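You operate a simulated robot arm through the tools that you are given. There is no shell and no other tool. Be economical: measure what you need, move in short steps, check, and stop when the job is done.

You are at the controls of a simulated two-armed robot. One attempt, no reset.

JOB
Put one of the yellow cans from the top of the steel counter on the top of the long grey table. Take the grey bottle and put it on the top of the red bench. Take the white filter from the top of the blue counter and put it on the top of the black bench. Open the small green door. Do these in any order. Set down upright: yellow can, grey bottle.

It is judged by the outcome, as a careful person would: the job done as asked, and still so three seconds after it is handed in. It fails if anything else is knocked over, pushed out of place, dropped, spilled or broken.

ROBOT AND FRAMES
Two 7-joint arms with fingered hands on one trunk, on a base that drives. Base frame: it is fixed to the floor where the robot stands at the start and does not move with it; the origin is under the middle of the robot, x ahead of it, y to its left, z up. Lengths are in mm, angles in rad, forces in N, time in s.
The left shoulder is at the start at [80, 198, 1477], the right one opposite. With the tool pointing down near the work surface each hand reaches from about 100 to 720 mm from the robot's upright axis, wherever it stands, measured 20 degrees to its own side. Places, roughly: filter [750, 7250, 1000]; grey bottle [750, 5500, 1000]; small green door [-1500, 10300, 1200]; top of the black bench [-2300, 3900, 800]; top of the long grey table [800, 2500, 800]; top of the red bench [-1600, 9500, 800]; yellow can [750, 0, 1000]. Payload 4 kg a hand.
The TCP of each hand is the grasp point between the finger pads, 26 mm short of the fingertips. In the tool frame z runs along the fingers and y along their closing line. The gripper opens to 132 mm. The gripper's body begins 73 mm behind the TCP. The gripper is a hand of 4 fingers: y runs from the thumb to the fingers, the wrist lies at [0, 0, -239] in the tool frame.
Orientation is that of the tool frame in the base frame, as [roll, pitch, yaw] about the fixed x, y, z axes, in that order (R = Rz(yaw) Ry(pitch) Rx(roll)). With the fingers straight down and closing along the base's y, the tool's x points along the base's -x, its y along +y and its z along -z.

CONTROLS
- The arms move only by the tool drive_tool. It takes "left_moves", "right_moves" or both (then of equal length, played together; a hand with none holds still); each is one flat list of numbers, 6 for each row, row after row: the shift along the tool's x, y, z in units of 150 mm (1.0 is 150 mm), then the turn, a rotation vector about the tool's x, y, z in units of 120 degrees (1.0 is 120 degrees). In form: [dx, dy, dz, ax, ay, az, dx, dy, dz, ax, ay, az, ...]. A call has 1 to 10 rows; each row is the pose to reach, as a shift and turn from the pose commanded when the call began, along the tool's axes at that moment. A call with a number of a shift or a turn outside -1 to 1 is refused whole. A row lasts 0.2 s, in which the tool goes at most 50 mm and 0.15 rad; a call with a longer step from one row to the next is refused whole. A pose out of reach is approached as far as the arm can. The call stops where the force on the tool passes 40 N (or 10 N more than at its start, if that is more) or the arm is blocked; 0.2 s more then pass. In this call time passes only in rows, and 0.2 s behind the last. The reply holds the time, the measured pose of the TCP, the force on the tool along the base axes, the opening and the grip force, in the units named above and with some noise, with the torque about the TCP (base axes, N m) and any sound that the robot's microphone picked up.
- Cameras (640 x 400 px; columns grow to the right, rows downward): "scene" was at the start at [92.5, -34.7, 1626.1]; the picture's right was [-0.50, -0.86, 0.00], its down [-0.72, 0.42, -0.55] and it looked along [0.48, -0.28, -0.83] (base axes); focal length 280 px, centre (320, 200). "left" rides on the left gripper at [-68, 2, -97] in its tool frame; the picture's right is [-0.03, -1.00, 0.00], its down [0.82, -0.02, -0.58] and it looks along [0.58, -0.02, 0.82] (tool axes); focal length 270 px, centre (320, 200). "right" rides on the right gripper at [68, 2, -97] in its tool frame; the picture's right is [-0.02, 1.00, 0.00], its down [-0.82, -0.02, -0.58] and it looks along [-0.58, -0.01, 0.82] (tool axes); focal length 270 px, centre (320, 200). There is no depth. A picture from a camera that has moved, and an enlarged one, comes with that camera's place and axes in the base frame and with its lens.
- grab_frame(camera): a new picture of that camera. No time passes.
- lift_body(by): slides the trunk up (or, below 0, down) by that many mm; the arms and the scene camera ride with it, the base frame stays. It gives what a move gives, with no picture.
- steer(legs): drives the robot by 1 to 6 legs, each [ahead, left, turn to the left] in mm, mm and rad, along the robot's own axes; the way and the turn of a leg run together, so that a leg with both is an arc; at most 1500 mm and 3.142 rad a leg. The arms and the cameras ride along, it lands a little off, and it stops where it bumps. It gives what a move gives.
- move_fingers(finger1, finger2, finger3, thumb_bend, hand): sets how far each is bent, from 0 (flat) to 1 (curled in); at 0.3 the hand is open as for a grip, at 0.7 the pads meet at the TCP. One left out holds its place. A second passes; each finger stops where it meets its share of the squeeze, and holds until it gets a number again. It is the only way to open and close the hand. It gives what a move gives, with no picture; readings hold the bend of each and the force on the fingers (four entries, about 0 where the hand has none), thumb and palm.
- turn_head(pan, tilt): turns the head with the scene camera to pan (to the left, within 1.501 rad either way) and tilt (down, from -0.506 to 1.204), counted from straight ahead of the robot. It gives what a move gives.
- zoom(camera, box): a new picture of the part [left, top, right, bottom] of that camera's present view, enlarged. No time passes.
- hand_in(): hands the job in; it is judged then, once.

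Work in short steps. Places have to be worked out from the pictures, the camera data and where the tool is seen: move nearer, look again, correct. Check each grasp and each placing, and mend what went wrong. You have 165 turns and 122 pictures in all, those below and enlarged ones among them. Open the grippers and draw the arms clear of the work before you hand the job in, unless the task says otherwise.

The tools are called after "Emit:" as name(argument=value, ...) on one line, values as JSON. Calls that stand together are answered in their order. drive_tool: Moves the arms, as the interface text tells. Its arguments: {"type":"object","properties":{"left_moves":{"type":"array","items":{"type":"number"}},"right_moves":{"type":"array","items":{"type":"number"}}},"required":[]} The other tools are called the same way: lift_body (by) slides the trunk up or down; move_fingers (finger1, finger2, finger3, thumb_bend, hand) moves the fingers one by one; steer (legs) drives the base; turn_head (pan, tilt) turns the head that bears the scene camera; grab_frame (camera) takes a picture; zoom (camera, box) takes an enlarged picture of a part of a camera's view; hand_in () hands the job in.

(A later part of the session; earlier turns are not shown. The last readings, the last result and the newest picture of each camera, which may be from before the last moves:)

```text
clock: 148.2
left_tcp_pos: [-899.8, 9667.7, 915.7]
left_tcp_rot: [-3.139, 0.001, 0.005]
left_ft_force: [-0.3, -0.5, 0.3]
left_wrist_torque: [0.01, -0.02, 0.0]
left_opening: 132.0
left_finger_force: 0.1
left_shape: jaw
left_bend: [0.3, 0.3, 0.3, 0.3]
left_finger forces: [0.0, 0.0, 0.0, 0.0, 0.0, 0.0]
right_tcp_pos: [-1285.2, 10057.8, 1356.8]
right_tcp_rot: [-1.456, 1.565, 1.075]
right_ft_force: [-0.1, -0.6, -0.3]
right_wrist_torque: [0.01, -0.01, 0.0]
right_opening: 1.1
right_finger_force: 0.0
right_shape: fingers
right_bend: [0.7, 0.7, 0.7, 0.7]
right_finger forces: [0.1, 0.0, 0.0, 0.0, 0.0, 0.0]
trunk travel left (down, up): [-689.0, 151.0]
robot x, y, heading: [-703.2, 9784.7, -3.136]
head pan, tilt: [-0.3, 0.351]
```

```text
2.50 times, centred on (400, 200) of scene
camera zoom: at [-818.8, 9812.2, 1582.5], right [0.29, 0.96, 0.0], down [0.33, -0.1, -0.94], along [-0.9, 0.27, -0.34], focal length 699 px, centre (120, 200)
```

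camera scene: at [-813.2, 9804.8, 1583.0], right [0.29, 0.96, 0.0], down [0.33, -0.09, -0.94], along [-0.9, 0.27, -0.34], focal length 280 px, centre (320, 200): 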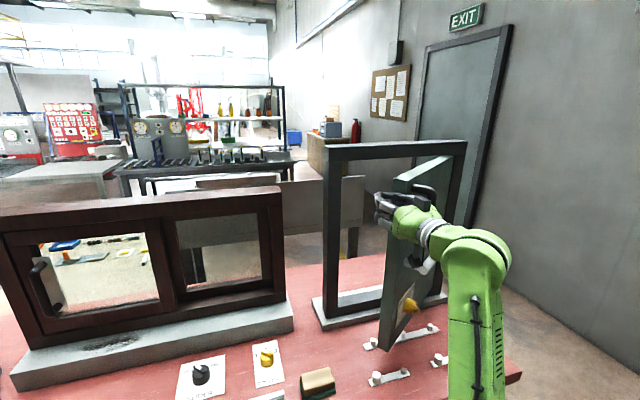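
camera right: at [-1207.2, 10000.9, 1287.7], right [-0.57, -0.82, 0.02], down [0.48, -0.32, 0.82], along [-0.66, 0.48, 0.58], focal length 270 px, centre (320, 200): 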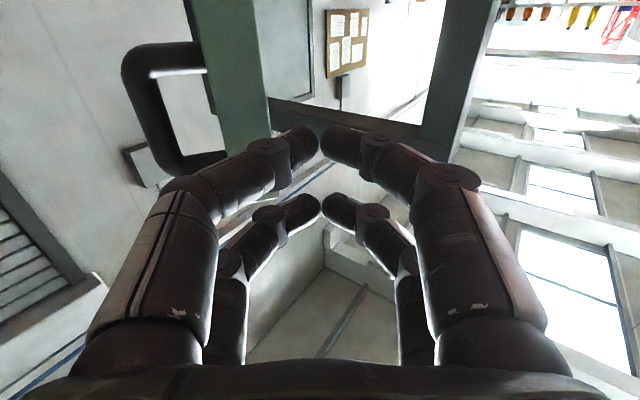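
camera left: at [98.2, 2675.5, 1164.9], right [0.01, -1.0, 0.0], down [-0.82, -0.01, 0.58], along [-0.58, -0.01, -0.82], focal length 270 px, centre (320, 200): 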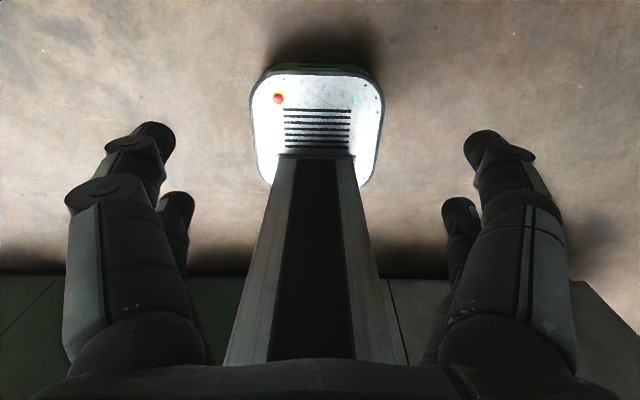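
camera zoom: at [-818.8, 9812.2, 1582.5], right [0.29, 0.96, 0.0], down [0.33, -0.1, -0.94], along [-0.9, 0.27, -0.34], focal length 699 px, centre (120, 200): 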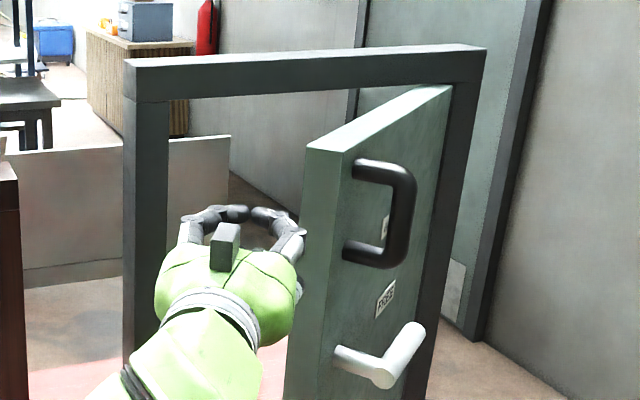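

The door's back corner is about 43 mm to the thumb side of the hand's axis. I shift 30 mm away from it and slide the fingers in behind the door.

Emit:
drive_tool(right_moves=[0, 0.2, 0.1, 0, 0, 0, 0, 0.2, 0.32, 0, 0, 0, 0, 0.2, 0.54, 0, 0, 0, 0, 0.2, 0.76, 0, 0, 0])

Emit:
grab_frame(camera="right")

```text
clock: 149.2
left_tcp_pos: [-900.4, 9669.3, 914.6]
left_tcp_rot: [-3.14, 0.002, 0.005]
left_ft_force: [-0.2, -0.7, 0.9]
left_wrist_torque: [-0.03, 0.02, 0.02]
left_opening: 132.0
left_finger_force: 0.1
left_shape: jaw
left_bend: [0.3, 0.3, 0.3, 0.3]
left_finger forces: [0.0, 0.0, 0.1, 0.1, 0.0, 0.0]
right_tcp_pos: [-1396.2, 10098.1, 1354.3]
right_tcp_rot: [-1.681, 1.566, 0.852]
right_ft_force: [0.5, -0.9, -0.3]
right_wrist_torque: [0.03, 0.02, 0.02]
right_opening: 1.0
right_finger_force: 0.0
right_shape: fingers
right_bend: [0.7, 0.7, 0.7, 0.7]
right_finger forces: [0.1, 0.0, 0.1, 0.0, 0.0, 0.0]
trunk travel left (down, up): [-689.0, 151.0]
robot x, y, heading: [-697.9, 9783.5, -3.136]
head pan, tilt: [-0.3, 0.351]
```

```text
47 pictures are left
camera right: at [-1319.4, 10041.7, 1286.7], right [-0.57, -0.82, 0.02], down [0.48, -0.32, 0.82], along [-0.66, 0.48, 0.58], focal length 270 px, centre (320, 200)
```

right: 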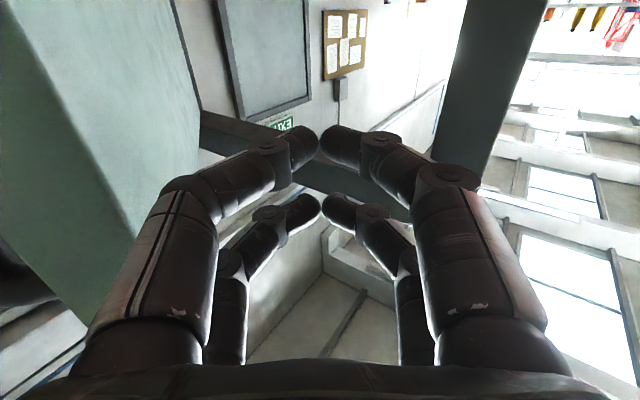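

The inner face of the door is now on the thumb side. I push it outward (-tool y) in slow steps.

Emit:
drive_tool(right_moves=[0, -0.08, 0, 0, 0, 0, 0, -0.16, 0, 0, 0, 0, 0, -0.22, 0, 0, 0, 0, 0, -0.28, 0, 0, 0, 0, 0, -0.34, 0, 0, 0, 0, 0, -0.4, 0, 0, 0, 0, 0, -0.47, 0, 0, 0, 0, 0, -0.55, 0, 0, 0, 0, 0, -0.63, 0, 0, 0, 0, 0, -0.72, 0, 0, 0, 0])

Emit:
grab_frame(camera="scene")

```text
clock: 151.4
left_tcp_pos: [-898.5, 9669.6, 915.9]
left_tcp_rot: [-3.14, 0.004, 0.005]
left_ft_force: [0.3, 0.8, -0.5]
left_wrist_torque: [-0.01, 0.01, -0.01]
left_opening: 132.2
left_finger_force: 0.0
left_shape: jaw
left_bend: [0.3, 0.3, 0.3, 0.3]
left_finger forces: [0.1, 0.0, 0.0, 0.0, 0.1, 0.1]
right_tcp_pos: [-1333.8, 10188.9, 1356.0]
right_tcp_rot: [-1.404, 1.565, 1.128]
right_ft_force: [-0.6, -0.8, 0.7]
right_wrist_torque: [0.02, 0.03, 0.04]
right_opening: 1.2
right_finger_force: 0.0
right_shape: fingers
right_bend: [0.7, 0.7, 0.7, 0.7]
right_finger forces: [0.0, 0.0, 0.1, 0.0, 0.0, 0.0]
trunk travel left (down, up): [-689.0, 151.0]
robot x, y, heading: [-702.0, 9789.0, -3.136]
head pan, tilt: [-0.3, 0.351]
```

```text
46 pictures are left
camera scene: at [-817.7, 9813.5, 1582.5], right [0.29, 0.96, 0.0], down [0.33, -0.1, -0.94], along [-0.9, 0.27, -0.34], focal length 280 px, centre (320, 200)
```

scene: 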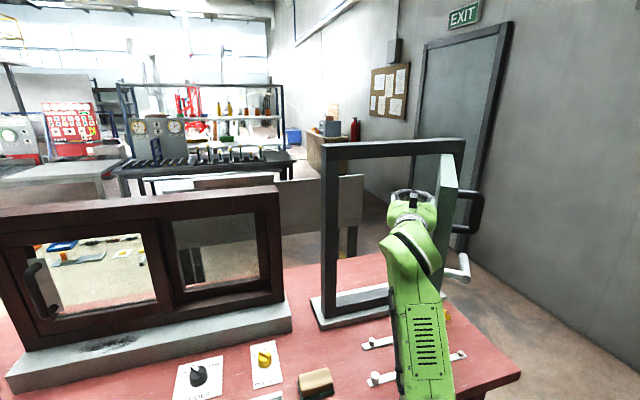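

It is working: the door is at about 70°. One more slow push takes it to about 90°.

Emit:
drive_tool(right_moves=[0, -0.07, 0, 0, 0, 0, 0, -0.14, 0, 0, 0, 0, 0, -0.22, 0, 0, 0, 0, 0, -0.3, 0, 0, 0, 0, 0, -0.38, 0, 0, 0, 0, 0, -0.46, 0, 0, 0, 0, 0, -0.54, 0, 0, 0, 0])

Emit:
grab_frame(camera="scene")

```text
clock: 153.0
left_tcp_pos: [-899.5, 9669.3, 915.1]
left_tcp_rot: [-3.141, 0.003, 0.005]
left_ft_force: [0.9, -0.5, 0.5]
left_wrist_torque: [0.01, 0.01, 0.0]
left_opening: 131.8
left_finger_force: 0.0
left_shape: jaw
left_bend: [0.3, 0.3, 0.3, 0.3]
left_finger forces: [0.0, 0.1, 0.0, 0.1, 0.0, 0.0]
right_tcp_pos: [-1287.8, 10254.2, 1357.7]
right_tcp_rot: [-1.485, 1.566, 1.05]
right_ft_force: [0.6, 0.0, 0.1]
right_wrist_torque: [0.06, 0.03, 0.02]
right_opening: 1.1
right_finger_force: 0.0
right_shape: fingers
right_bend: [0.7, 0.7, 0.7, 0.7]
right_finger forces: [0.0, 0.0, 0.1, 0.0, 0.0, 0.0]
trunk travel left (down, up): [-689.0, 151.0]
robot x, y, heading: [-701.8, 9788.0, -3.14]
head pan, tilt: [-0.3, 0.351]
```

```text
45 pictures are left
camera scene: at [-818.0, 9813.5, 1582.5], right [0.29, 0.96, 0.0], down [0.33, -0.1, -0.94], along [-0.9, 0.27, -0.34], focal length 280 px, centre (320, 200)
```

scene: 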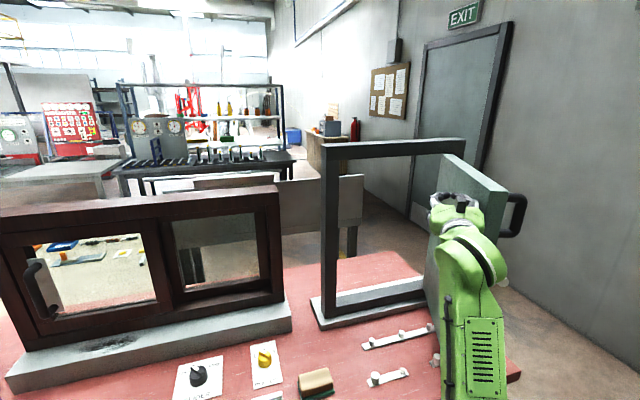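

The green door stands at about 90°. I withdraw the hand sideways from the door and back the robot away.

Emit:
drive_tool(right_moves=[0, 0.2, 0, 0, 0, 0, 0, 0.4, 0, 0, 0, 0, 0, 0.6, 0, 0, 0, 0, 0, 0.8, 0, 0, 0, 0])

Emit:
steer(legs=[[-330, 0, 0]])

Emit:
grab_frame(camera="scene")

```text
clock: 154.0
left_tcp_pos: [-899.0, 9668.3, 914.9]
left_tcp_rot: [-3.137, 0.001, 0.006]
left_ft_force: [0.6, -0.3, 0.8]
left_wrist_torque: [0.0, -0.01, 0.01]
left_opening: 132.0
left_finger_force: 0.0
left_shape: jaw
left_bend: [0.3, 0.3, 0.3, 0.3]
left_finger forces: [0.1, 0.0, 0.1, 0.0, 0.1, 0.0]
right_tcp_pos: [-1356.2, 10155.4, 1356.1]
right_tcp_rot: [-1.558, 1.565, 0.974]
right_ft_force: [-0.4, -0.4, 0.1]
right_wrist_torque: [0.0, -0.01, -0.02]
right_opening: 1.3
right_finger_force: 0.0
right_shape: fingers
right_bend: [0.7, 0.7, 0.7, 0.7]
right_finger forces: [0.0, 0.1, 0.0, 0.1, 0.0, 0.0]
trunk travel left (down, up): [-689.0, 151.0]
robot x, y, heading: [-698.7, 9783.2, -3.145]
head pan, tilt: [-0.3, 0.351]
```

```text
clock: 156.1
left_tcp_pos: [-586.1, 9669.7, 915.3]
left_tcp_rot: [-3.141, 0.002, 0.004]
left_ft_force: [0.8, 0.2, 0.5]
left_wrist_torque: [0.01, -0.01, 0.01]
left_opening: 132.0
left_finger_force: 0.0
left_shape: jaw
left_bend: [0.3, 0.3, 0.3, 0.3]
left_finger forces: [0.0, 0.0, 0.1, 0.0, 0.1, 0.0]
right_tcp_pos: [-1042.5, 10158.6, 1354.8]
right_tcp_rot: [-1.832, 1.563, 0.702]
right_ft_force: [0.2, 0.8, 0.1]
right_wrist_torque: [-0.02, 0.02, -0.03]
right_opening: 0.9
right_finger_force: 0.0
right_shape: fingers
right_bend: [0.7, 0.7, 0.7, 0.7]
right_finger forces: [0.1, 0.0, 0.1, 0.0, 0.0, 0.0]
trunk travel left (down, up): [-689.0, 151.0]
robot x, y, heading: [-386.3, 9783.7, -3.135]
head pan, tilt: [-0.3, 0.351]
```

```text
44 pictures are left
camera scene: at [-506.4, 9815.0, 1582.2], right [0.29, 0.96, 0.0], down [0.33, -0.1, -0.94], along [-0.9, 0.27, -0.35], focal length 280 px, centre (320, 200)
```

scene: 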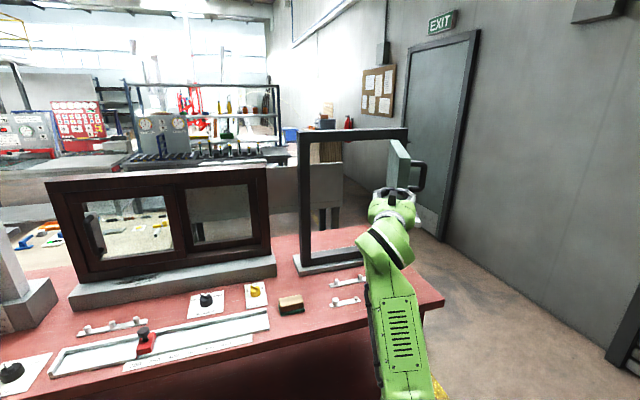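

The door stays open. I fold the right hand back to a compact downward pose before turning.

Emit:
drive_tool(right_moves=[0.1, 0, -0.1, 0, 0.0715, 0, 0.2, 0, -0.2, 0, 0.143, 0, 0.3, 0, -0.3, 0, 0.2145, 0, 0.4, 0, -0.4, 0, 0.286, 0, 0.5, 0, -0.5, 0, 0.3575, 0, 0.6, 0, -0.6, 0, 0.429, 0, 0.7, 0, -0.7, 0, 0.5005, 0, 0.8, 0, -0.8, 0, 0.572, 0, 0.9, 0, -0.9, 0, 0.6435, 0, 1.0, 0, -1.0, 0, 0.715, 0])

Emit:
steer(legs=[[0, 300, 0], [0, 0, 1.57], [0, 0, 1.565]])

```text
clock: 158.3
left_tcp_pos: [-586.1, 9672.0, 914.5]
left_tcp_rot: [-3.141, 0.001, 0.004]
left_ft_force: [-0.1, 0.1, 0.3]
left_wrist_torque: [0.0, -0.02, -0.02]
left_opening: 132.0
left_finger_force: 0.1
left_shape: jaw
left_bend: [0.3, 0.3, 0.3, 0.3]
left_finger forces: [0.1, 0.0, 0.1, 0.0, 0.1, 0.0]
right_tcp_pos: [-978.7, 10084.8, 1152.1]
right_tcp_rot: [-3.141, 0.083, -0.608]
right_ft_force: [-0.4, 0.4, -1.1]
right_wrist_torque: [0.0, 0.01, 0.0]
right_opening: 1.2
right_finger_force: 0.0
right_shape: fingers
right_bend: [0.7, 0.7, 0.7, 0.7]
right_finger forces: [0.0, 0.0, 0.1, 0.0, 0.0, 0.0]
right hand out of reach, approached as far as the arm can: row 8, 9, 10
trunk travel left (down, up): [-689.0, 151.0]
robot x, y, heading: [-386.5, 9789.0, -3.138]
head pan, tilt: [-0.3, 0.351]
```

```text
clock: 167.9
left_tcp_pos: [-178.8, 9592.4, 915.4]
left_tcp_rot: [-3.141, 0.003, 3.083]
left_ft_force: [0.4, 0.6, -0.2]
left_wrist_torque: [-0.02, 0.01, 0.01]
left_opening: 131.8
left_finger_force: 0.1
left_shape: jaw
left_bend: [0.3, 0.3, 0.3, 0.3]
left_finger forces: [0.1, 0.0, 0.0, 0.1, 0.0, 0.1]
right_tcp_pos: [187.8, 9154.3, 1153.8]
right_tcp_rot: [3.14, 0.083, 2.472]
right_ft_force: [-0.9, 0.9, 0.3]
right_wrist_torque: [0.02, 0.01, 0.01]
right_opening: 1.0
right_finger_force: 0.1
right_shape: fingers
right_bend: [0.7, 0.7, 0.7, 0.7]
right_finger forces: [0.0, 0.0, 0.0, 0.0, 0.0, 0.1]
trunk travel left (down, up): [-689.0, 151.0]
robot x, y, heading: [-388.0, 9489.8, -0.061]
head pan, tilt: [-0.3, 0.351]
```

Now I face the counter side. I raise the trunk again and drive back along the aisle to the blue counter.

Emit:
lift_body(by=150)

Emit:
steer(legs=[[0, -1400, 0.06], [0, -650, 0]])

Emit:
turn_head(pan=0.0, tilt=0.5)

Emit:
grab_frame(camera="scene")

```text
clock: 169.6
left_tcp_pos: [-177.7, 9592.1, 1065.7]
left_tcp_rot: [-3.139, 0.004, 3.082]
left_ft_force: [0.0, 0.1, -0.3]
left_wrist_torque: [0.02, -0.03, -0.01]
left_opening: 132.0
left_finger_force: 0.0
left_shape: jaw
left_bend: [0.3, 0.3, 0.3, 0.3]
left_finger forces: [0.0, 0.0, 0.0, 0.0, 0.1, 0.1]
right_tcp_pos: [186.2, 9155.2, 1303.6]
right_tcp_rot: [3.141, 0.085, 2.469]
right_ft_force: [0.0, -0.1, -0.2]
right_wrist_torque: [0.02, -0.02, -0.01]
right_opening: 1.1
right_finger_force: 0.1
right_shape: fingers
right_bend: [0.7, 0.7, 0.7, 0.7]
right_finger forces: [0.0, 0.1, 0.0, 0.1, 0.0, 0.0]
trunk travel left (down, up): [-839.0, 1.0]
robot x, y, heading: [-383.9, 9489.7, -0.059]
head pan, tilt: [-0.3, 0.351]
```

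```text
clock: 179.7
left_tcp_pos: [-195.0, 7579.8, 1064.8]
left_tcp_rot: [-3.136, 0.004, -3.116]
left_ft_force: [-0.4, -0.3, 0.2]
left_wrist_torque: [0.01, 0.01, 0.01]
left_opening: 131.9
left_finger_force: 0.1
left_shape: jaw
left_bend: [0.3, 0.3, 0.3, 0.3]
left_finger forces: [0.1, 0.1, 0.0, 0.1, 0.1, 0.1]
right_tcp_pos: [207.1, 7176.0, 1304.5]
right_tcp_rot: [-3.139, 0.084, 2.552]
right_ft_force: [-0.9, 0.7, -0.5]
right_wrist_torque: [-0.01, 0.01, -0.03]
right_opening: 0.8
right_finger_force: 0.1
right_shape: fingers
right_bend: [0.7, 0.7, 0.7, 0.7]
right_finger forces: [0.0, 0.0, 0.1, 0.1, 0.0, 0.1]
trunk travel left (down, up): [-839.0, 1.0]
robot x, y, heading: [-391.3, 7457.1, 0.026]
head pan, tilt: [-0.3, 0.351]
```

```text
clock: 180.5
left_tcp_pos: [-195.3, 7579.1, 1065.5]
left_tcp_rot: [-3.14, 0.003, -3.117]
left_ft_force: [-0.3, 0.3, 0.4]
left_wrist_torque: [0.02, 0.0, -0.03]
left_opening: 132.0
left_finger_force: 0.0
left_shape: jaw
left_bend: [0.3, 0.3, 0.3, 0.3]
left_finger forces: [0.1, 0.0, 0.0, 0.1, 0.0, 0.1]
right_tcp_pos: [206.9, 7172.2, 1304.0]
right_tcp_rot: [3.141, 0.084, 2.551]
right_ft_force: [-0.4, 0.1, -0.2]
right_wrist_torque: [-0.02, 0.0, -0.03]
right_opening: 1.2
right_finger_force: 0.1
right_shape: fingers
right_bend: [0.7, 0.7, 0.7, 0.7]
right_finger forces: [0.0, 0.0, 0.0, 0.0, 0.1, 0.0]
trunk travel left (down, up): [-839.0, 1.0]
robot x, y, heading: [-389.9, 7458.5, 0.024]
head pan, tilt: [0.0, 0.499]
```

```text
43 pictures are left
camera scene: at [-269.2, 7462.1, 1718.9], right [0.02, -1.0, 0.0], down [-0.48, -0.01, -0.88], along [0.88, 0.02, -0.48], focal length 280 px, centre (320, 200)
```

scene: 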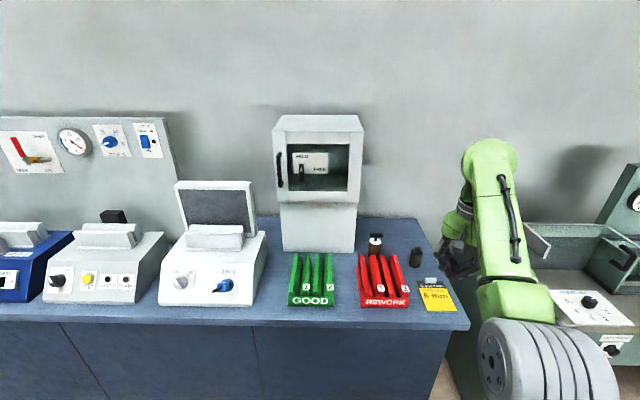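

Emit:
zoom(camera="scene", box=[250, 100, 480, 330])

Emit:
zoom(camera="scene", box=[0, 170, 280, 330])

```text
1.74 times, centred on (365, 215) of scene
camera zoom: at [-269.2, 7462.1, 1718.9], right [0.02, -1.0, 0.0], down [-0.48, -0.01, -0.88], along [0.88, 0.02, -0.48], focal length 486 px, centre (242, 174)
```

zoom: 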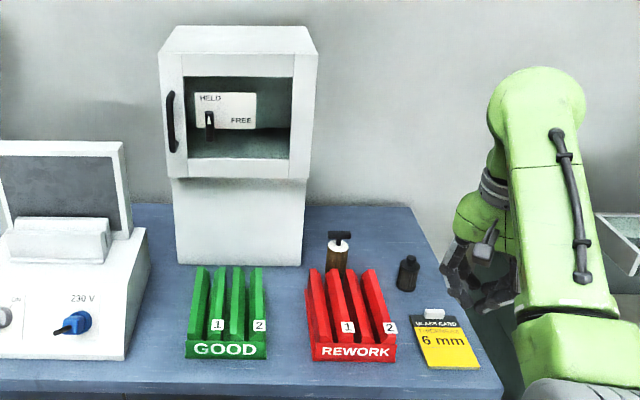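

```text
2.29 times, centred on (140, 250) of scene
camera zoom: at [-269.2, 7462.1, 1718.9], right [0.02, -1.0, 0.0], down [-0.48, -0.01, -0.88], along [0.88, 0.02, -0.48], focal length 639 px, centre (731, 86)
```

zoom: 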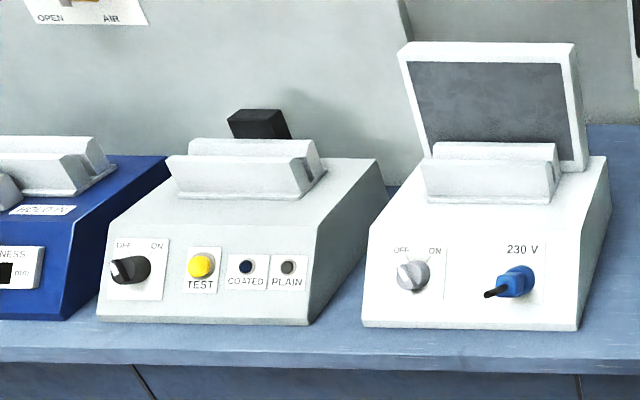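

The object behind the red REWORK rack, at about [787, 7230], fits the given filter place. I zoom in on it.

Emit:
zoom(camera="scene", box=[355, 220, 435, 280])

```text
6.67 times, centred on (395, 250) of scene
camera zoom: at [-269.2, 7462.1, 1718.9], right [0.02, -1.0, 0.0], down [-0.48, -0.01, -0.88], along [0.88, 0.02, -0.48], focal length 1865 px, centre (-180, -133)
```

zoom: 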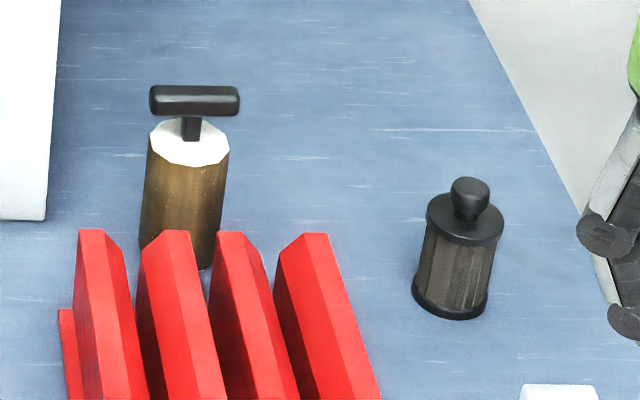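

Neither object is clearly a white filter. I check the rest of the blue counter to the left before deciding.

Emit:
turn_head(pan=0.7, tilt=0.45)

Emit:
grab_frame(camera="scene")

Emit:
grab_frame(camera="right")

```text
clock: 181.6
left_tcp_pos: [-194.0, 7577.8, 1065.0]
left_tcp_rot: [-3.14, 0.004, -3.116]
left_ft_force: [0.1, 0.8, -0.2]
left_wrist_torque: [0.0, -0.02, 0.0]
left_opening: 131.6
left_finger_force: 0.1
left_shape: jaw
left_bend: [0.3, 0.3, 0.3, 0.3]
left_finger forces: [0.0, 0.0, 0.1, 0.0, 0.1, 0.1]
right_tcp_pos: [206.2, 7171.4, 1304.5]
right_tcp_rot: [3.141, 0.085, 2.552]
right_ft_force: [0.4, -0.5, 0.1]
right_wrist_torque: [-0.01, 0.02, -0.02]
right_opening: 1.4
right_finger_force: 0.2
right_shape: fingers
right_bend: [0.7, 0.7, 0.7, 0.7]
right_finger forces: [0.0, 0.1, 0.0, 0.0, 0.0, 0.1]
trunk travel left (down, up): [-839.0, 1.0]
robot x, y, heading: [-391.2, 7461.6, 0.02]
head pan, tilt: [0.7, 0.45]
```

```text
39 pictures are left
camera scene: at [-291.2, 7520.5, 1723.3], right [0.66, -0.75, 0.0], down [-0.33, -0.29, -0.9], along [0.67, 0.6, -0.44], focal length 280 px, centre (320, 200)
```

scene: 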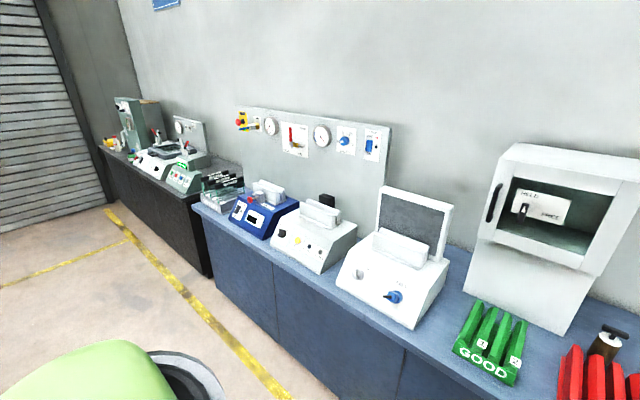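

```text
38 pictures are left
camera right: at [141.9, 7216.2, 1395.1], right [0.58, 0.82, 0.0], down [0.62, -0.44, 0.64], along [0.53, -0.37, -0.76], focal length 270 px, centre (320, 200)
```

right: 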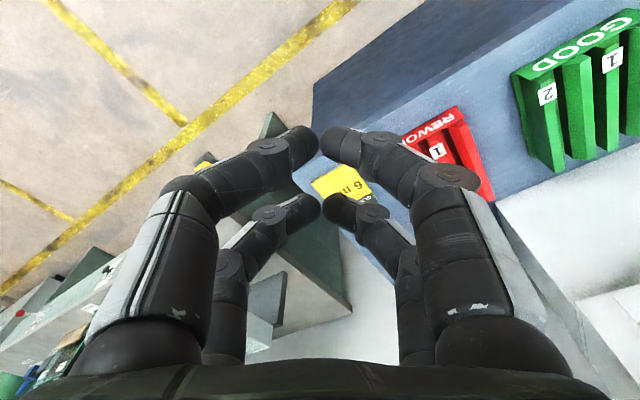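

No other filter-like object here. I zoom in on the white-topped one from this side.

Emit:
zoom(camera="scene", box=[560, 310, 640, 370])

```text
6.67 times, centred on (600, 340) of scene
camera zoom: at [-291.2, 7520.5, 1723.3], right [0.66, -0.75, 0.0], down [-0.33, -0.29, -0.9], along [0.67, 0.6, -0.44], focal length 1865 px, centre (-1547, -733)
```

zoom: 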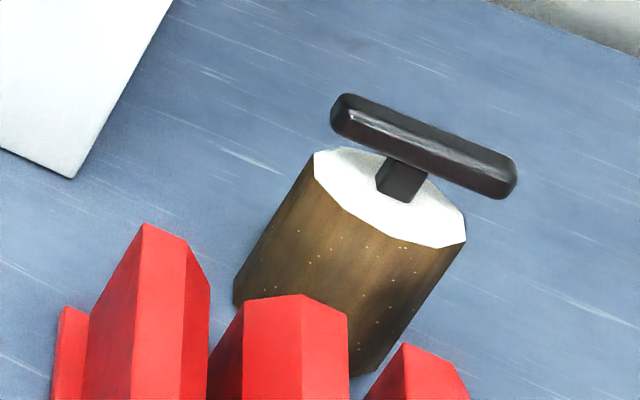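

The object at [787, 7230] has a white top cap and sits exactly at the given place; the other filter, black-capped, stands at [674, 7075]. So this is the white filter. The cabinet to its left (y≈7310) is tight for a y-closing grasp, so I turn the right hand to close roughly along x, still out in the aisle.

Emit:
move_fingers(hand="right", finger1=0.36, finger2=0.36, finger3=0.36, thumb_bend=0.36)

Emit:
drive_tool(right_moves=[0, 0, 0, 0, 0.04, 0])

Emit:
drive_tool(right_moves=[0, 0, 0.05, 0, 0, -0.07, 0, 0, 0.1, 0, 0, -0.14, 0, 0, 0.15, 0, 0, -0.21, 0, 0, 0.2, 0, 0, -0.28, 0, 0, 0.25, 0, 0, -0.35, 0, 0, 0.3, 0, 0, -0.42, 0, 0, 0.35, 0, 0, -0.49])

Emit:
drive_tool(right_moves=[0, 0, 0, 0, 0, -0.07, 0, 0, 0, 0, 0, -0.14, 0, 0, 0, 0, 0, -0.21, 0, 0, 0, 0, 0, -0.28, 0, 0, 0, 0, 0, -0.35])

```text
clock: 182.6
left_tcp_pos: [-194.0, 7578.6, 1066.1]
left_tcp_rot: [-3.138, 0.003, -3.118]
left_ft_force: [0.2, 0.8, 0.6]
left_wrist_torque: [-0.01, 0.04, 0.0]
left_opening: 131.7
left_finger_force: 0.0
left_shape: jaw
left_bend: [0.3, 0.3, 0.3, 0.3]
left_finger forces: [0.0, 0.0, 0.1, 0.0, 0.0, 0.0]
right_tcp_pos: [205.6, 7172.7, 1303.0]
right_tcp_rot: [-3.14, 0.082, 2.552]
right_ft_force: [-0.5, -0.6, -0.2]
right_wrist_torque: [-0.01, -0.02, -0.01]
right_opening: 112.8
right_finger_force: 0.0
right_shape: fingers
right_bend: [0.36, 0.36, 0.36, 0.36]
right_finger forces: [0.0, 0.1, 0.1, 0.0, 0.1, 0.0]
trunk travel left (down, up): [-839.0, 1.0]
robot x, y, heading: [-391.8, 7456.4, 0.026]
head pan, tilt: [0.7, 0.45]
```

```text
clock: 183.0
left_tcp_pos: [-192.6, 7577.5, 1065.3]
left_tcp_rot: [-3.14, 0.001, -3.116]
left_ft_force: [1.1, 0.1, 0.4]
left_wrist_torque: [0.01, 0.01, 0.01]
left_opening: 132.1
left_finger_force: 0.1
left_shape: jaw
left_bend: [0.3, 0.3, 0.3, 0.3]
left_finger forces: [0.0, 0.0, 0.1, 0.0, 0.1, 0.0]
right_tcp_pos: [223.0, 7170.9, 1284.8]
right_tcp_rot: [-3.141, 0.001, 2.551]
right_ft_force: [-0.3, 0.7, 0.1]
right_wrist_torque: [-0.01, 0.07, -0.02]
right_opening: 112.7
right_finger_force: 0.0
right_shape: fingers
right_bend: [0.36, 0.36, 0.36, 0.36]
right_finger forces: [0.0, 0.1, 0.0, 0.0, 0.1, 0.0]
right hand out of reach, approached as far as the arm can: row 1
trunk travel left (down, up): [-839.0, 1.0]
robot x, y, heading: [-391.4, 7457.7, 0.029]
head pan, tilt: [0.7, 0.45]
```

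```text
clock: 184.6
left_tcp_pos: [-195.0, 7577.1, 1065.0]
left_tcp_rot: [-3.14, 0.002, -3.117]
left_ft_force: [0.1, -0.1, -0.6]
left_wrist_torque: [-0.02, -0.01, -0.01]
left_opening: 131.8
left_finger_force: 0.0
left_shape: jaw
left_bend: [0.3, 0.3, 0.3, 0.3]
left_finger forces: [0.1, 0.1, 0.1, 0.1, 0.0, 0.0]
right_tcp_pos: [223.7, 7172.0, 1231.3]
right_tcp_rot: [3.141, 0.0, -2.702]
right_ft_force: [-0.1, 0.5, 0.1]
right_wrist_torque: [0.01, 0.0, 0.04]
right_opening: 112.7
right_finger_force: 0.0
right_shape: fingers
right_bend: [0.36, 0.36, 0.36, 0.36]
right_finger forces: [0.0, 0.0, 0.0, 0.0, 0.1, 0.0]
trunk travel left (down, up): [-839.0, 1.0]
robot x, y, heading: [-390.2, 7459.2, 0.025]
head pan, tilt: [0.7, 0.45]
```

```text
clock: 185.8
left_tcp_pos: [-195.4, 7578.9, 1065.7]
left_tcp_rot: [-3.141, 0.002, -3.117]
left_ft_force: [0.6, 0.7, 0.3]
left_wrist_torque: [0.02, -0.01, 0.0]
left_opening: 132.1
left_finger_force: 0.1
left_shape: jaw
left_bend: [0.3, 0.3, 0.3, 0.3]
left_finger forces: [0.0, 0.0, 0.0, 0.1, 0.1, 0.0]
right_tcp_pos: [221.1, 7169.6, 1232.7]
right_tcp_rot: [-3.141, 0.0, -1.969]
right_ft_force: [-1.2, -0.3, -0.4]
right_wrist_torque: [0.03, -0.06, -0.01]
right_opening: 113.1
right_finger_force: 0.1
right_shape: fingers
right_bend: [0.36, 0.36, 0.36, 0.36]
right_finger forces: [0.0, 0.1, 0.0, 0.1, 0.1, 0.1]
trunk travel left (down, up): [-839.0, 1.0]
robot x, y, heading: [-390.3, 7457.4, 0.023]
head pan, tilt: [0.7, 0.45]
```

The hand now closes along [-0.92, 0.39]. I drive up to the counter with the right hand high.

Emit:
steer(legs=[[470, -25, -0.022]])

Emit:
turn_head(pan=-0.2, tilt=0.7)

Emit:
grab_frame(camera="scene")

Emit:
grab_frame(camera="right")

```text
clock: 188.6
left_tcp_pos: [278.3, 7547.1, 1065.7]
left_tcp_rot: [-3.14, 0.005, 3.124]
left_ft_force: [-0.1, 0.4, 0.7]
left_wrist_torque: [0.02, -0.02, 0.03]
left_opening: 132.0
left_finger_force: 0.2
left_shape: jaw
left_bend: [0.3, 0.3, 0.3, 0.3]
left_finger forces: [0.0, 0.1, 0.0, 0.1, 0.0, 0.0]
right_tcp_pos: [676.8, 7121.1, 1234.5]
right_tcp_rot: [-3.139, 0.001, -2.014]
right_ft_force: [0.1, 0.7, 0.3]
right_wrist_torque: [0.0, -0.02, -0.01]
right_opening: 112.7
right_finger_force: 0.0
right_shape: fingers
right_bend: [0.36, 0.36, 0.36, 0.36]
right_finger forces: [0.0, 0.0, 0.0, 0.1, 0.0, 0.1]
trunk travel left (down, up): [-839.0, 1.0]
robot x, y, heading: [77.9, 7430.7, -0.014]
head pan, tilt: [0.7, 0.45]
```

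```text
clock: 189.8
left_tcp_pos: [280.3, 7547.4, 1065.5]
left_tcp_rot: [-3.141, 0.004, 3.121]
left_ft_force: [-0.3, 0.0, 0.2]
left_wrist_torque: [-0.02, 0.01, 0.02]
left_opening: 132.0
left_finger_force: 0.1
left_shape: jaw
left_bend: [0.3, 0.3, 0.3, 0.3]
left_finger forces: [0.0, 0.1, 0.0, 0.0, 0.0, 0.0]
right_tcp_pos: [677.7, 7121.8, 1232.7]
right_tcp_rot: [3.141, 0.002, -2.015]
right_ft_force: [-1.1, -0.1, -0.4]
right_wrist_torque: [-0.01, -0.03, 0.04]
right_opening: 113.0
right_finger_force: 0.1
right_shape: fingers
right_bend: [0.36, 0.36, 0.36, 0.36]
right_finger forces: [0.0, 0.0, 0.0, 0.1, 0.1, 0.0]
trunk travel left (down, up): [-839.0, 1.0]
robot x, y, heading: [81.3, 7437.7, -0.017]
head pan, tilt: [-0.201, 0.7]
```

```text
36 pictures are left
camera scene: at [192.3, 7417.4, 1701.1], right [-0.22, -0.98, 0.0], down [-0.63, 0.14, -0.77], along [0.75, -0.17, -0.64], focal length 280 px, centre (320, 200)
```

scene: 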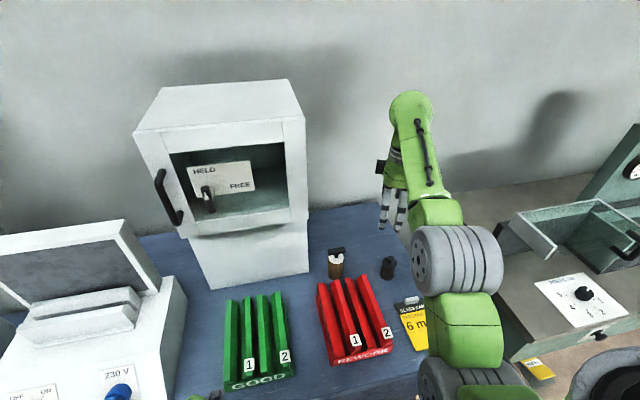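

```text
35 pictures are left
camera right: at [645.7, 7059.8, 1330.2], right [-0.89, 0.45, 0.0], down [0.37, 0.73, 0.58], along [0.26, 0.51, -0.82], focal length 270 px, centre (320, 200)
```

right: 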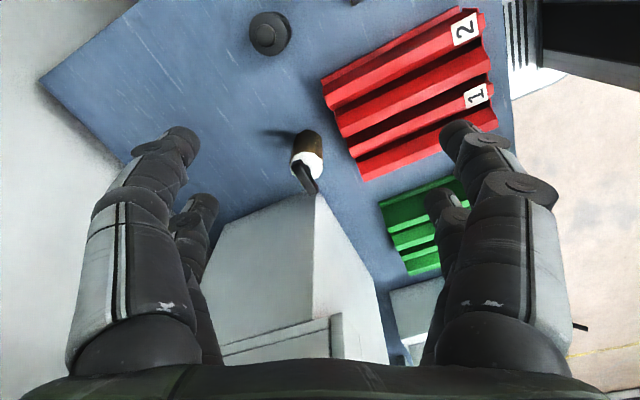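

Combining both views, the filter is at about [757, 7232] with its white top near z≈945. The cabinet side is at y≈7325 and the rack back at x≈680. I narrow the fingers to about 85 mm and move above the filter.

Emit:
move_fingers(hand="right", finger1=0.44, finger2=0.44, finger3=0.44, thumb_bend=0.44)

Emit:
drive_tool(right_moves=[-0.22, -0.04, 0.1, 0, 0, 0, -0.44, -0.08, 0.3, 0, 0, 0, -0.67, -0.12, 0.5, 0, 0, 0, -0.889, -0.16, 0.67, 0, 0, 0])

Emit:
grab_frame(camera="right")

Emit:
grab_frame(camera="scene")

```text
clock: 190.8
left_tcp_pos: [280.1, 7546.2, 1066.0]
left_tcp_rot: [-3.14, 0.004, 3.122]
left_ft_force: [-0.6, 0.0, 0.0]
left_wrist_torque: [0.01, 0.0, -0.02]
left_opening: 131.8
left_finger_force: 0.1
left_shape: jaw
left_bend: [0.3, 0.3, 0.3, 0.3]
left_finger forces: [0.1, 0.0, 0.1, 0.0, 0.0, 0.0]
right_tcp_pos: [679.7, 7122.2, 1233.6]
right_tcp_rot: [3.142, 0.0, -2.014]
right_ft_force: [-0.1, 0.1, 0.3]
right_wrist_torque: [0.02, 0.0, 0.01]
right_opening: 87.0
right_finger_force: 0.0
right_shape: fingers
right_bend: [0.44, 0.44, 0.44, 0.44]
right_finger forces: [0.1, 0.1, 0.0, 0.0, 0.0, 0.1]
trunk travel left (down, up): [-839.0, 1.0]
robot x, y, heading: [80.1, 7433.3, -0.015]
head pan, tilt: [-0.201, 0.7]
```

```text
clock: 191.8
left_tcp_pos: [280.0, 7548.1, 1064.6]
left_tcp_rot: [-3.14, 0.002, 3.122]
left_ft_force: [-0.1, 0.5, 0.0]
left_wrist_torque: [0.01, -0.01, 0.0]
left_opening: 131.9
left_finger_force: 0.1
left_shape: jaw
left_bend: [0.3, 0.3, 0.3, 0.3]
left_finger forces: [0.0, 0.1, 0.0, 0.1, 0.0, 0.0]
right_tcp_pos: [758.2, 7232.5, 1132.2]
right_tcp_rot: [-3.141, -0.002, -2.013]
right_ft_force: [0.3, 0.0, -0.1]
right_wrist_torque: [0.01, 0.0, 0.01]
right_opening: 86.8
right_finger_force: 0.1
right_shape: fingers
right_bend: [0.44, 0.44, 0.44, 0.44]
right_finger forces: [0.0, 0.1, 0.0, 0.0, 0.1, 0.0]
trunk travel left (down, up): [-839.0, 1.0]
robot x, y, heading: [77.3, 7435.4, -0.016]
head pan, tilt: [-0.201, 0.7]
```

```text
34 pictures are left
camera right: at [724.8, 7170.8, 1230.8], right [-0.89, 0.45, 0.0], down [0.37, 0.73, 0.58], along [0.26, 0.51, -0.82], focal length 270 px, centre (320, 200)
```

right: 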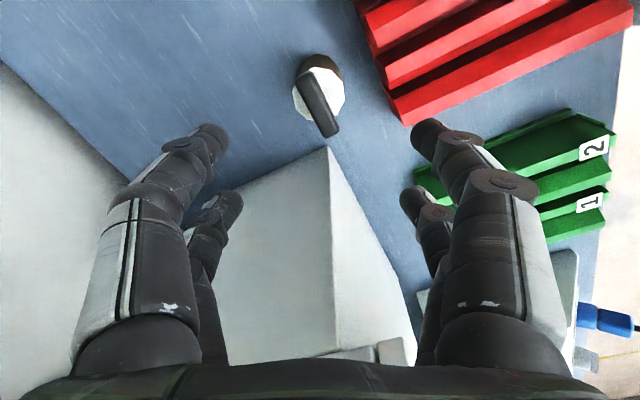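

```text
33 pictures are left
camera scene: at [193.8, 7418.4, 1701.0], right [-0.22, -0.98, 0.0], down [-0.63, 0.14, -0.76], along [0.75, -0.17, -0.64], focal length 280 px, centre (320, 200)
```

scene: 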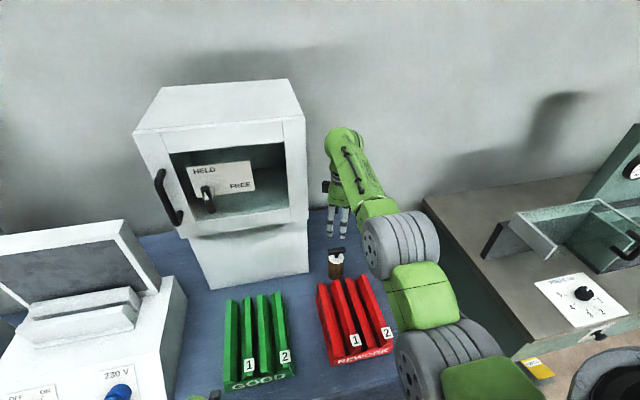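

A rack slat corner at about [698, 7225] is too close for this closing direction, while the cabinet leaves 90 mm. So I rotate the hand back to close along y and open slightly more, so the T-handle (along y) passes between the fingers.

Emit:
drive_tool(right_moves=[0, 0, 0, 0, 0, 0.068, 0, 0, 0, 0, 0, 0.136, 0, 0, 0, 0, 0, 0.204, 0, 0, 0, 0, 0, 0.272, 0, 0, 0, 0, 0, 0.34, 0, 0, 0, 0, 0, 0.408, 0, 0, 0, 0, 0, 0.476, 0, 0, 0, 0, 0, 0.54])

Emit:
move_fingers(hand="right", finger1=0.41, finger2=0.41, finger3=0.41, thumb_bend=0.41)

Emit:
grab_frame(camera="right")

```text
clock: 193.6
left_tcp_pos: [280.7, 7547.4, 1065.6]
left_tcp_rot: [-3.14, 0.004, 3.122]
left_ft_force: [-0.6, 0.2, -0.1]
left_wrist_torque: [-0.01, 0.02, 0.02]
left_opening: 131.8
left_finger_force: 0.2
left_shape: jaw
left_bend: [0.3, 0.3, 0.3, 0.3]
left_finger forces: [0.1, 0.1, 0.1, 0.1, 0.1, 0.1]
right_tcp_pos: [756.7, 7230.0, 1132.6]
right_tcp_rot: [3.141, 0.002, 3.134]
right_ft_force: [1.1, 0.0, 0.6]
right_wrist_torque: [-0.02, -0.02, 0.01]
right_opening: 86.8
right_finger_force: 0.0
right_shape: fingers
right_bend: [0.44, 0.44, 0.44, 0.44]
right_finger forces: [0.1, 0.1, 0.1, 0.0, 0.0, 0.0]
trunk travel left (down, up): [-839.0, 1.0]
robot x, y, heading: [77.5, 7439.0, -0.022]
head pan, tilt: [-0.201, 0.7]
```

```text
clock: 194.6
left_tcp_pos: [281.1, 7547.0, 1064.5]
left_tcp_rot: [-3.14, 0.004, 3.122]
left_ft_force: [0.1, 1.1, -0.1]
left_wrist_torque: [0.0, -0.02, -0.03]
left_opening: 131.8
left_finger_force: 0.1
left_shape: jaw
left_bend: [0.3, 0.3, 0.3, 0.3]
left_finger forces: [0.1, 0.0, 0.1, 0.0, 0.1, 0.0]
right_tcp_pos: [757.5, 7230.9, 1133.2]
right_tcp_rot: [3.141, 0.0, 3.138]
right_ft_force: [0.5, 0.2, 0.3]
right_wrist_torque: [-0.03, 0.04, 0.01]
right_opening: 95.7
right_finger_force: 0.0
right_shape: fingers
right_bend: [0.41, 0.41, 0.41, 0.41]
right_finger forces: [0.1, 0.1, 0.1, 0.1, 0.1, 0.1]
trunk travel left (down, up): [-839.0, 1.0]
robot x, y, heading: [76.4, 7436.1, -0.017]
head pan, tilt: [-0.201, 0.7]
```

```text
32 pictures are left
camera right: at [687.2, 7232.4, 1229.9], right [0.03, 1.0, 0.0], down [0.82, -0.02, 0.58], along [0.58, -0.02, -0.82], focal length 270 px, centre (320, 200)
```

right: 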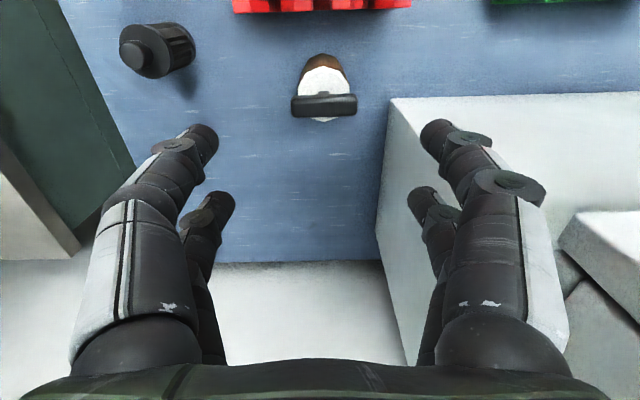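

The filter is centred, with its T-handle top at about z≈995. I descend 140 mm and look.

Emit:
drive_tool(right_moves=[0.01, 0.02, 0.25, 0, 0, 0, 0.01, 0.02, 0.5, 0, 0, 0, 0.01, 0.02, 0.75, 0, 0, 0, 0.01, 0.02, 0.95, 0, 0, 0])

Emit:
grab_frame(camera="right")

```text
clock: 195.6
left_tcp_pos: [280.9, 7547.2, 1066.1]
left_tcp_rot: [-3.14, 0.003, 3.121]
left_ft_force: [0.1, 1.1, -0.7]
left_wrist_torque: [-0.01, -0.01, 0.01]
left_opening: 132.0
left_finger_force: 0.1
left_shape: jaw
left_bend: [0.3, 0.3, 0.3, 0.3]
left_finger forces: [0.1, 0.0, 0.0, 0.0, 0.0, 0.1]
right_tcp_pos: [753.3, 7237.4, 987.6]
right_tcp_rot: [-3.139, 0.001, 3.139]
right_ft_force: [0.7, 0.1, 0.4]
right_wrist_torque: [0.0, -0.01, 0.02]
right_opening: 96.0
right_finger_force: 0.0
right_shape: fingers
right_bend: [0.41, 0.41, 0.41, 0.41]
right_finger forces: [0.1, 0.1, 0.1, 0.0, 0.0, 0.0]
trunk travel left (down, up): [-839.0, 1.0]
robot x, y, heading: [81.1, 7434.3, -0.02]
head pan, tilt: [-0.201, 0.7]
```

```text
31 pictures are left
camera right: at [685.4, 7237.8, 1083.9], right [0.03, 1.0, 0.0], down [0.82, -0.02, 0.58], along [0.58, -0.02, -0.82], focal length 270 px, centre (320, 200)
```

right: 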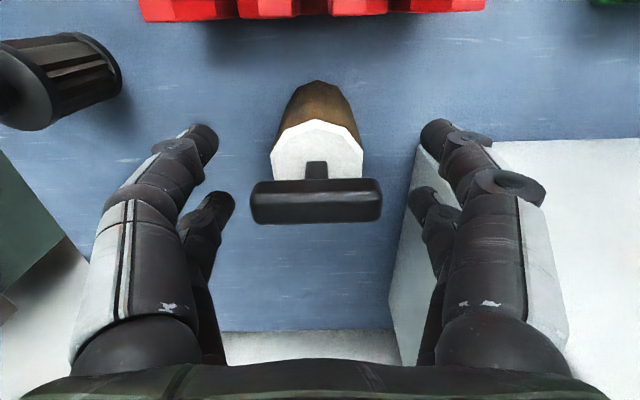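

Alignment is good, within 4 mm. I correct it and descend the last 53 mm.

Emit:
drive_tool(right_moves=[0.02, -0.027, 0.1, 0, 0, 0, 0.02, -0.027, 0.22, 0, 0, 0, 0.02, -0.027, 0.35, 0, 0, 0])

Emit:
grab_frame(camera="right")

```text
clock: 196.4
left_tcp_pos: [280.3, 7547.5, 1063.8]
left_tcp_rot: [-3.141, 0.002, 3.121]
left_ft_force: [0.9, -0.2, -0.2]
left_wrist_torque: [0.02, 0.0, 0.03]
left_opening: 131.8
left_finger_force: 0.0
left_shape: jaw
left_bend: [0.3, 0.3, 0.3, 0.3]
left_finger forces: [0.0, 0.0, 0.1, 0.0, 0.0, 0.0]
right_tcp_pos: [751.5, 7231.8, 937.3]
right_tcp_rot: [-3.139, 0.003, 3.137]
right_ft_force: [0.5, 0.2, -0.5]
right_wrist_torque: [0.01, 0.01, 0.0]
right_opening: 95.9
right_finger_force: 0.1
right_shape: fingers
right_bend: [0.41, 0.41, 0.41, 0.41]
right_finger forces: [0.1, 0.2, 0.0, 0.0, 0.0, 0.0]
trunk travel left (down, up): [-839.0, 1.0]
robot x, y, heading: [79.4, 7436.9, -0.016]
head pan, tilt: [-0.201, 0.7]
```

```text
30 pictures are left
camera right: at [681.8, 7232.8, 1034.8], right [0.03, 1.0, 0.0], down [0.81, -0.02, 0.58], along [0.58, -0.02, -0.81], focal length 270 px, centre (320, 200)
```

right: 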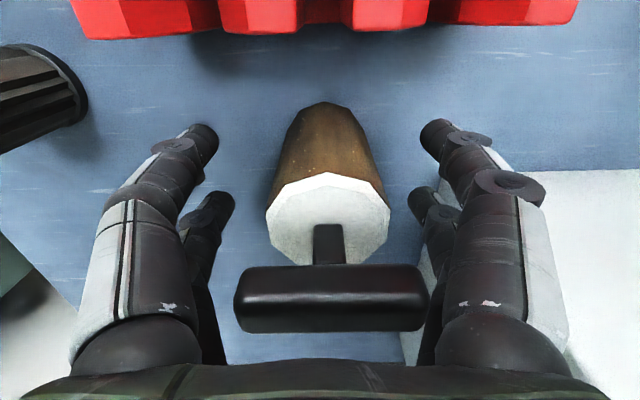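

The filter top is at z≈950 and the T-bar top around 995, just under the palm. I lower 6 mm more, shift 2 mm, and close.

Emit:
drive_tool(right_moves=[0, 0.013, 0.04, 0, 0, 0])

Emit:
move_fingers(hand="right", finger1=0.72, finger2=0.72, finger3=0.72, thumb_bend=0.72)

Emit:
grab_frame(camera="right")

```text
clock: 196.8
left_tcp_pos: [279.4, 7547.6, 1064.5]
left_tcp_rot: [-3.14, 0.002, 3.123]
left_ft_force: [0.5, 0.2, -0.3]
left_wrist_torque: [0.0, -0.05, -0.03]
left_opening: 131.9
left_finger_force: 0.0
left_shape: jaw
left_bend: [0.3, 0.3, 0.3, 0.3]
left_finger forces: [0.0, 0.0, 0.0, 0.1, 0.0, 0.0]
right_tcp_pos: [746.5, 7231.6, 933.0]
right_tcp_rot: [-3.14, 0.002, 3.137]
right_ft_force: [0.1, 0.5, 0.2]
right_wrist_torque: [-0.01, -0.01, 0.02]
right_opening: 96.0
right_finger_force: 0.4
right_shape: fingers
right_bend: [0.41, 0.41, 0.41, 0.41]
right_finger forces: [0.0, 0.4, 0.0, 0.1, 0.1, 0.0]
right hand out of reach, approached as far as the arm can: row 1
trunk travel left (down, up): [-839.0, 1.0]
robot x, y, heading: [79.2, 7435.8, -0.02]
head pan, tilt: [-0.201, 0.7]
```

```text
clock: 197.8
left_tcp_pos: [280.4, 7546.4, 1064.9]
left_tcp_rot: [-3.139, 0.002, 3.122]
left_ft_force: [-0.7, 0.3, -0.6]
left_wrist_torque: [-0.03, -0.03, 0.03]
left_opening: 131.9
left_finger_force: 0.1
left_shape: jaw
left_bend: [0.3, 0.3, 0.3, 0.3]
left_finger forces: [0.0, 0.0, 0.0, 0.0, 0.1, 0.1]
right_tcp_pos: [747.0, 7232.4, 933.5]
right_tcp_rot: [-3.138, 0.0, 3.139]
right_ft_force: [0.9, 0.8, 1.0]
right_wrist_torque: [0.01, -0.02, 0.01]
right_opening: 2.4
right_finger_force: 22.0
right_shape: fingers
right_bend: [0.7, 0.58, 0.61, 0.71]
right_finger forces: [3.6, 18.0, 19.4, 0.0, 2.0, 0.0]
trunk travel left (down, up): [-839.0, 1.0]
robot x, y, heading: [82.3, 7431.3, -0.016]
head pan, tilt: [-0.201, 0.7]
```

```text
29 pictures are left
camera right: at [676.8, 7233.4, 1030.4], right [0.03, 1.0, 0.0], down [0.82, -0.02, 0.58], along [0.58, -0.02, -0.82], focal length 270 px, centre (320, 200)
```

right: 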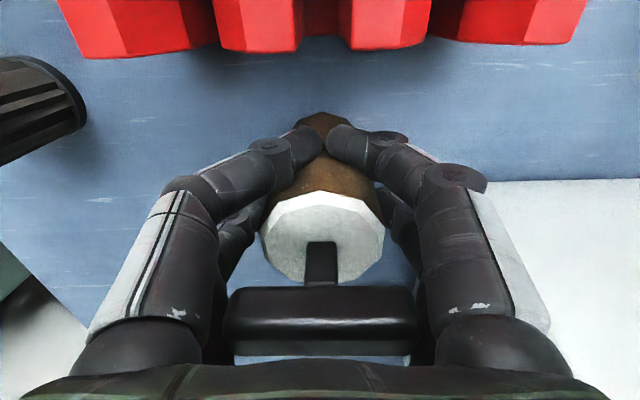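

Only the rear finger pair is on the body; the near pair closed in front of it, so the hand is about 12 mm short in x and at its reach limit. I open, nudge the base forward, and check.

Emit:
move_fingers(hand="right", finger1=0.41, finger2=0.41, finger3=0.41, thumb_bend=0.41)

Emit:
steer(legs=[[15, 0, 0]])

Emit:
grab_frame(camera="right")

```text
clock: 198.8
left_tcp_pos: [279.8, 7547.6, 1065.3]
left_tcp_rot: [-3.141, 0.003, 3.124]
left_ft_force: [0.3, 0.6, 1.2]
left_wrist_torque: [0.0, -0.01, -0.01]
left_opening: 132.0
left_finger_force: 0.1
left_shape: jaw
left_bend: [0.3, 0.3, 0.3, 0.3]
left_finger forces: [0.1, 0.0, 0.0, 0.0, 0.0, 0.0]
right_tcp_pos: [747.6, 7231.6, 933.9]
right_tcp_rot: [-3.139, 0.0, 3.138]
right_ft_force: [0.8, 0.6, 0.9]
right_wrist_torque: [0.01, 0.0, 0.0]
right_opening: 95.8
right_finger_force: 0.5
right_shape: fingers
right_bend: [0.41, 0.41, 0.41, 0.41]
right_finger forces: [0.0, 1.2, 0.3, 0.0, 0.0, 0.1]
trunk travel left (down, up): [-839.0, 1.0]
robot x, y, heading: [75.1, 7437.0, -0.017]
head pan, tilt: [-0.201, 0.7]
```

```text
clock: 199.6
left_tcp_pos: [290.7, 7546.7, 1065.5]
left_tcp_rot: [-3.14, 0.005, 3.122]
left_ft_force: [-0.6, -0.3, 0.6]
left_wrist_torque: [-0.01, 0.01, 0.03]
left_opening: 131.8
left_finger_force: 0.1
left_shape: jaw
left_bend: [0.3, 0.3, 0.3, 0.3]
left_finger forces: [0.0, 0.0, 0.1, 0.1, 0.1, 0.0]
right_tcp_pos: [758.0, 7232.0, 934.1]
right_tcp_rot: [-3.14, 0.002, 3.14]
right_ft_force: [0.6, -0.5, 0.3]
right_wrist_torque: [0.02, -0.02, -0.03]
right_opening: 95.9
right_finger_force: 0.0
right_shape: fingers
right_bend: [0.41, 0.41, 0.41, 0.41]
right_finger forces: [0.1, 0.2, 0.1, 0.0, 0.0, 0.0]
trunk travel left (down, up): [-839.0, 1.0]
robot x, y, heading: [94.0, 7433.4, -0.014]
head pan, tilt: [-0.201, 0.7]
```

```text
28 pictures are left
camera right: at [688.9, 7232.9, 1032.0], right [0.03, 1.0, 0.0], down [0.81, -0.02, 0.58], along [0.58, -0.02, -0.81], focal length 270 px, centre (320, 200)
```

right: 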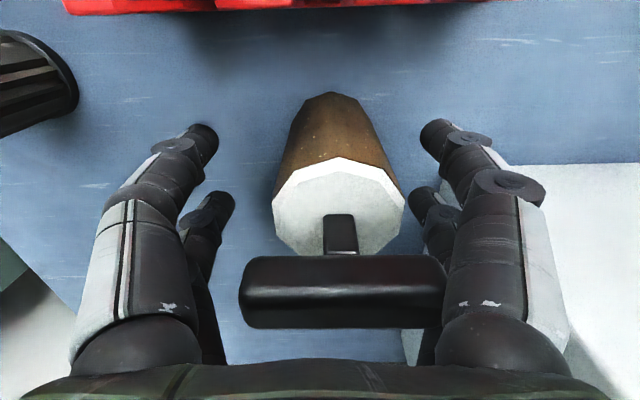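

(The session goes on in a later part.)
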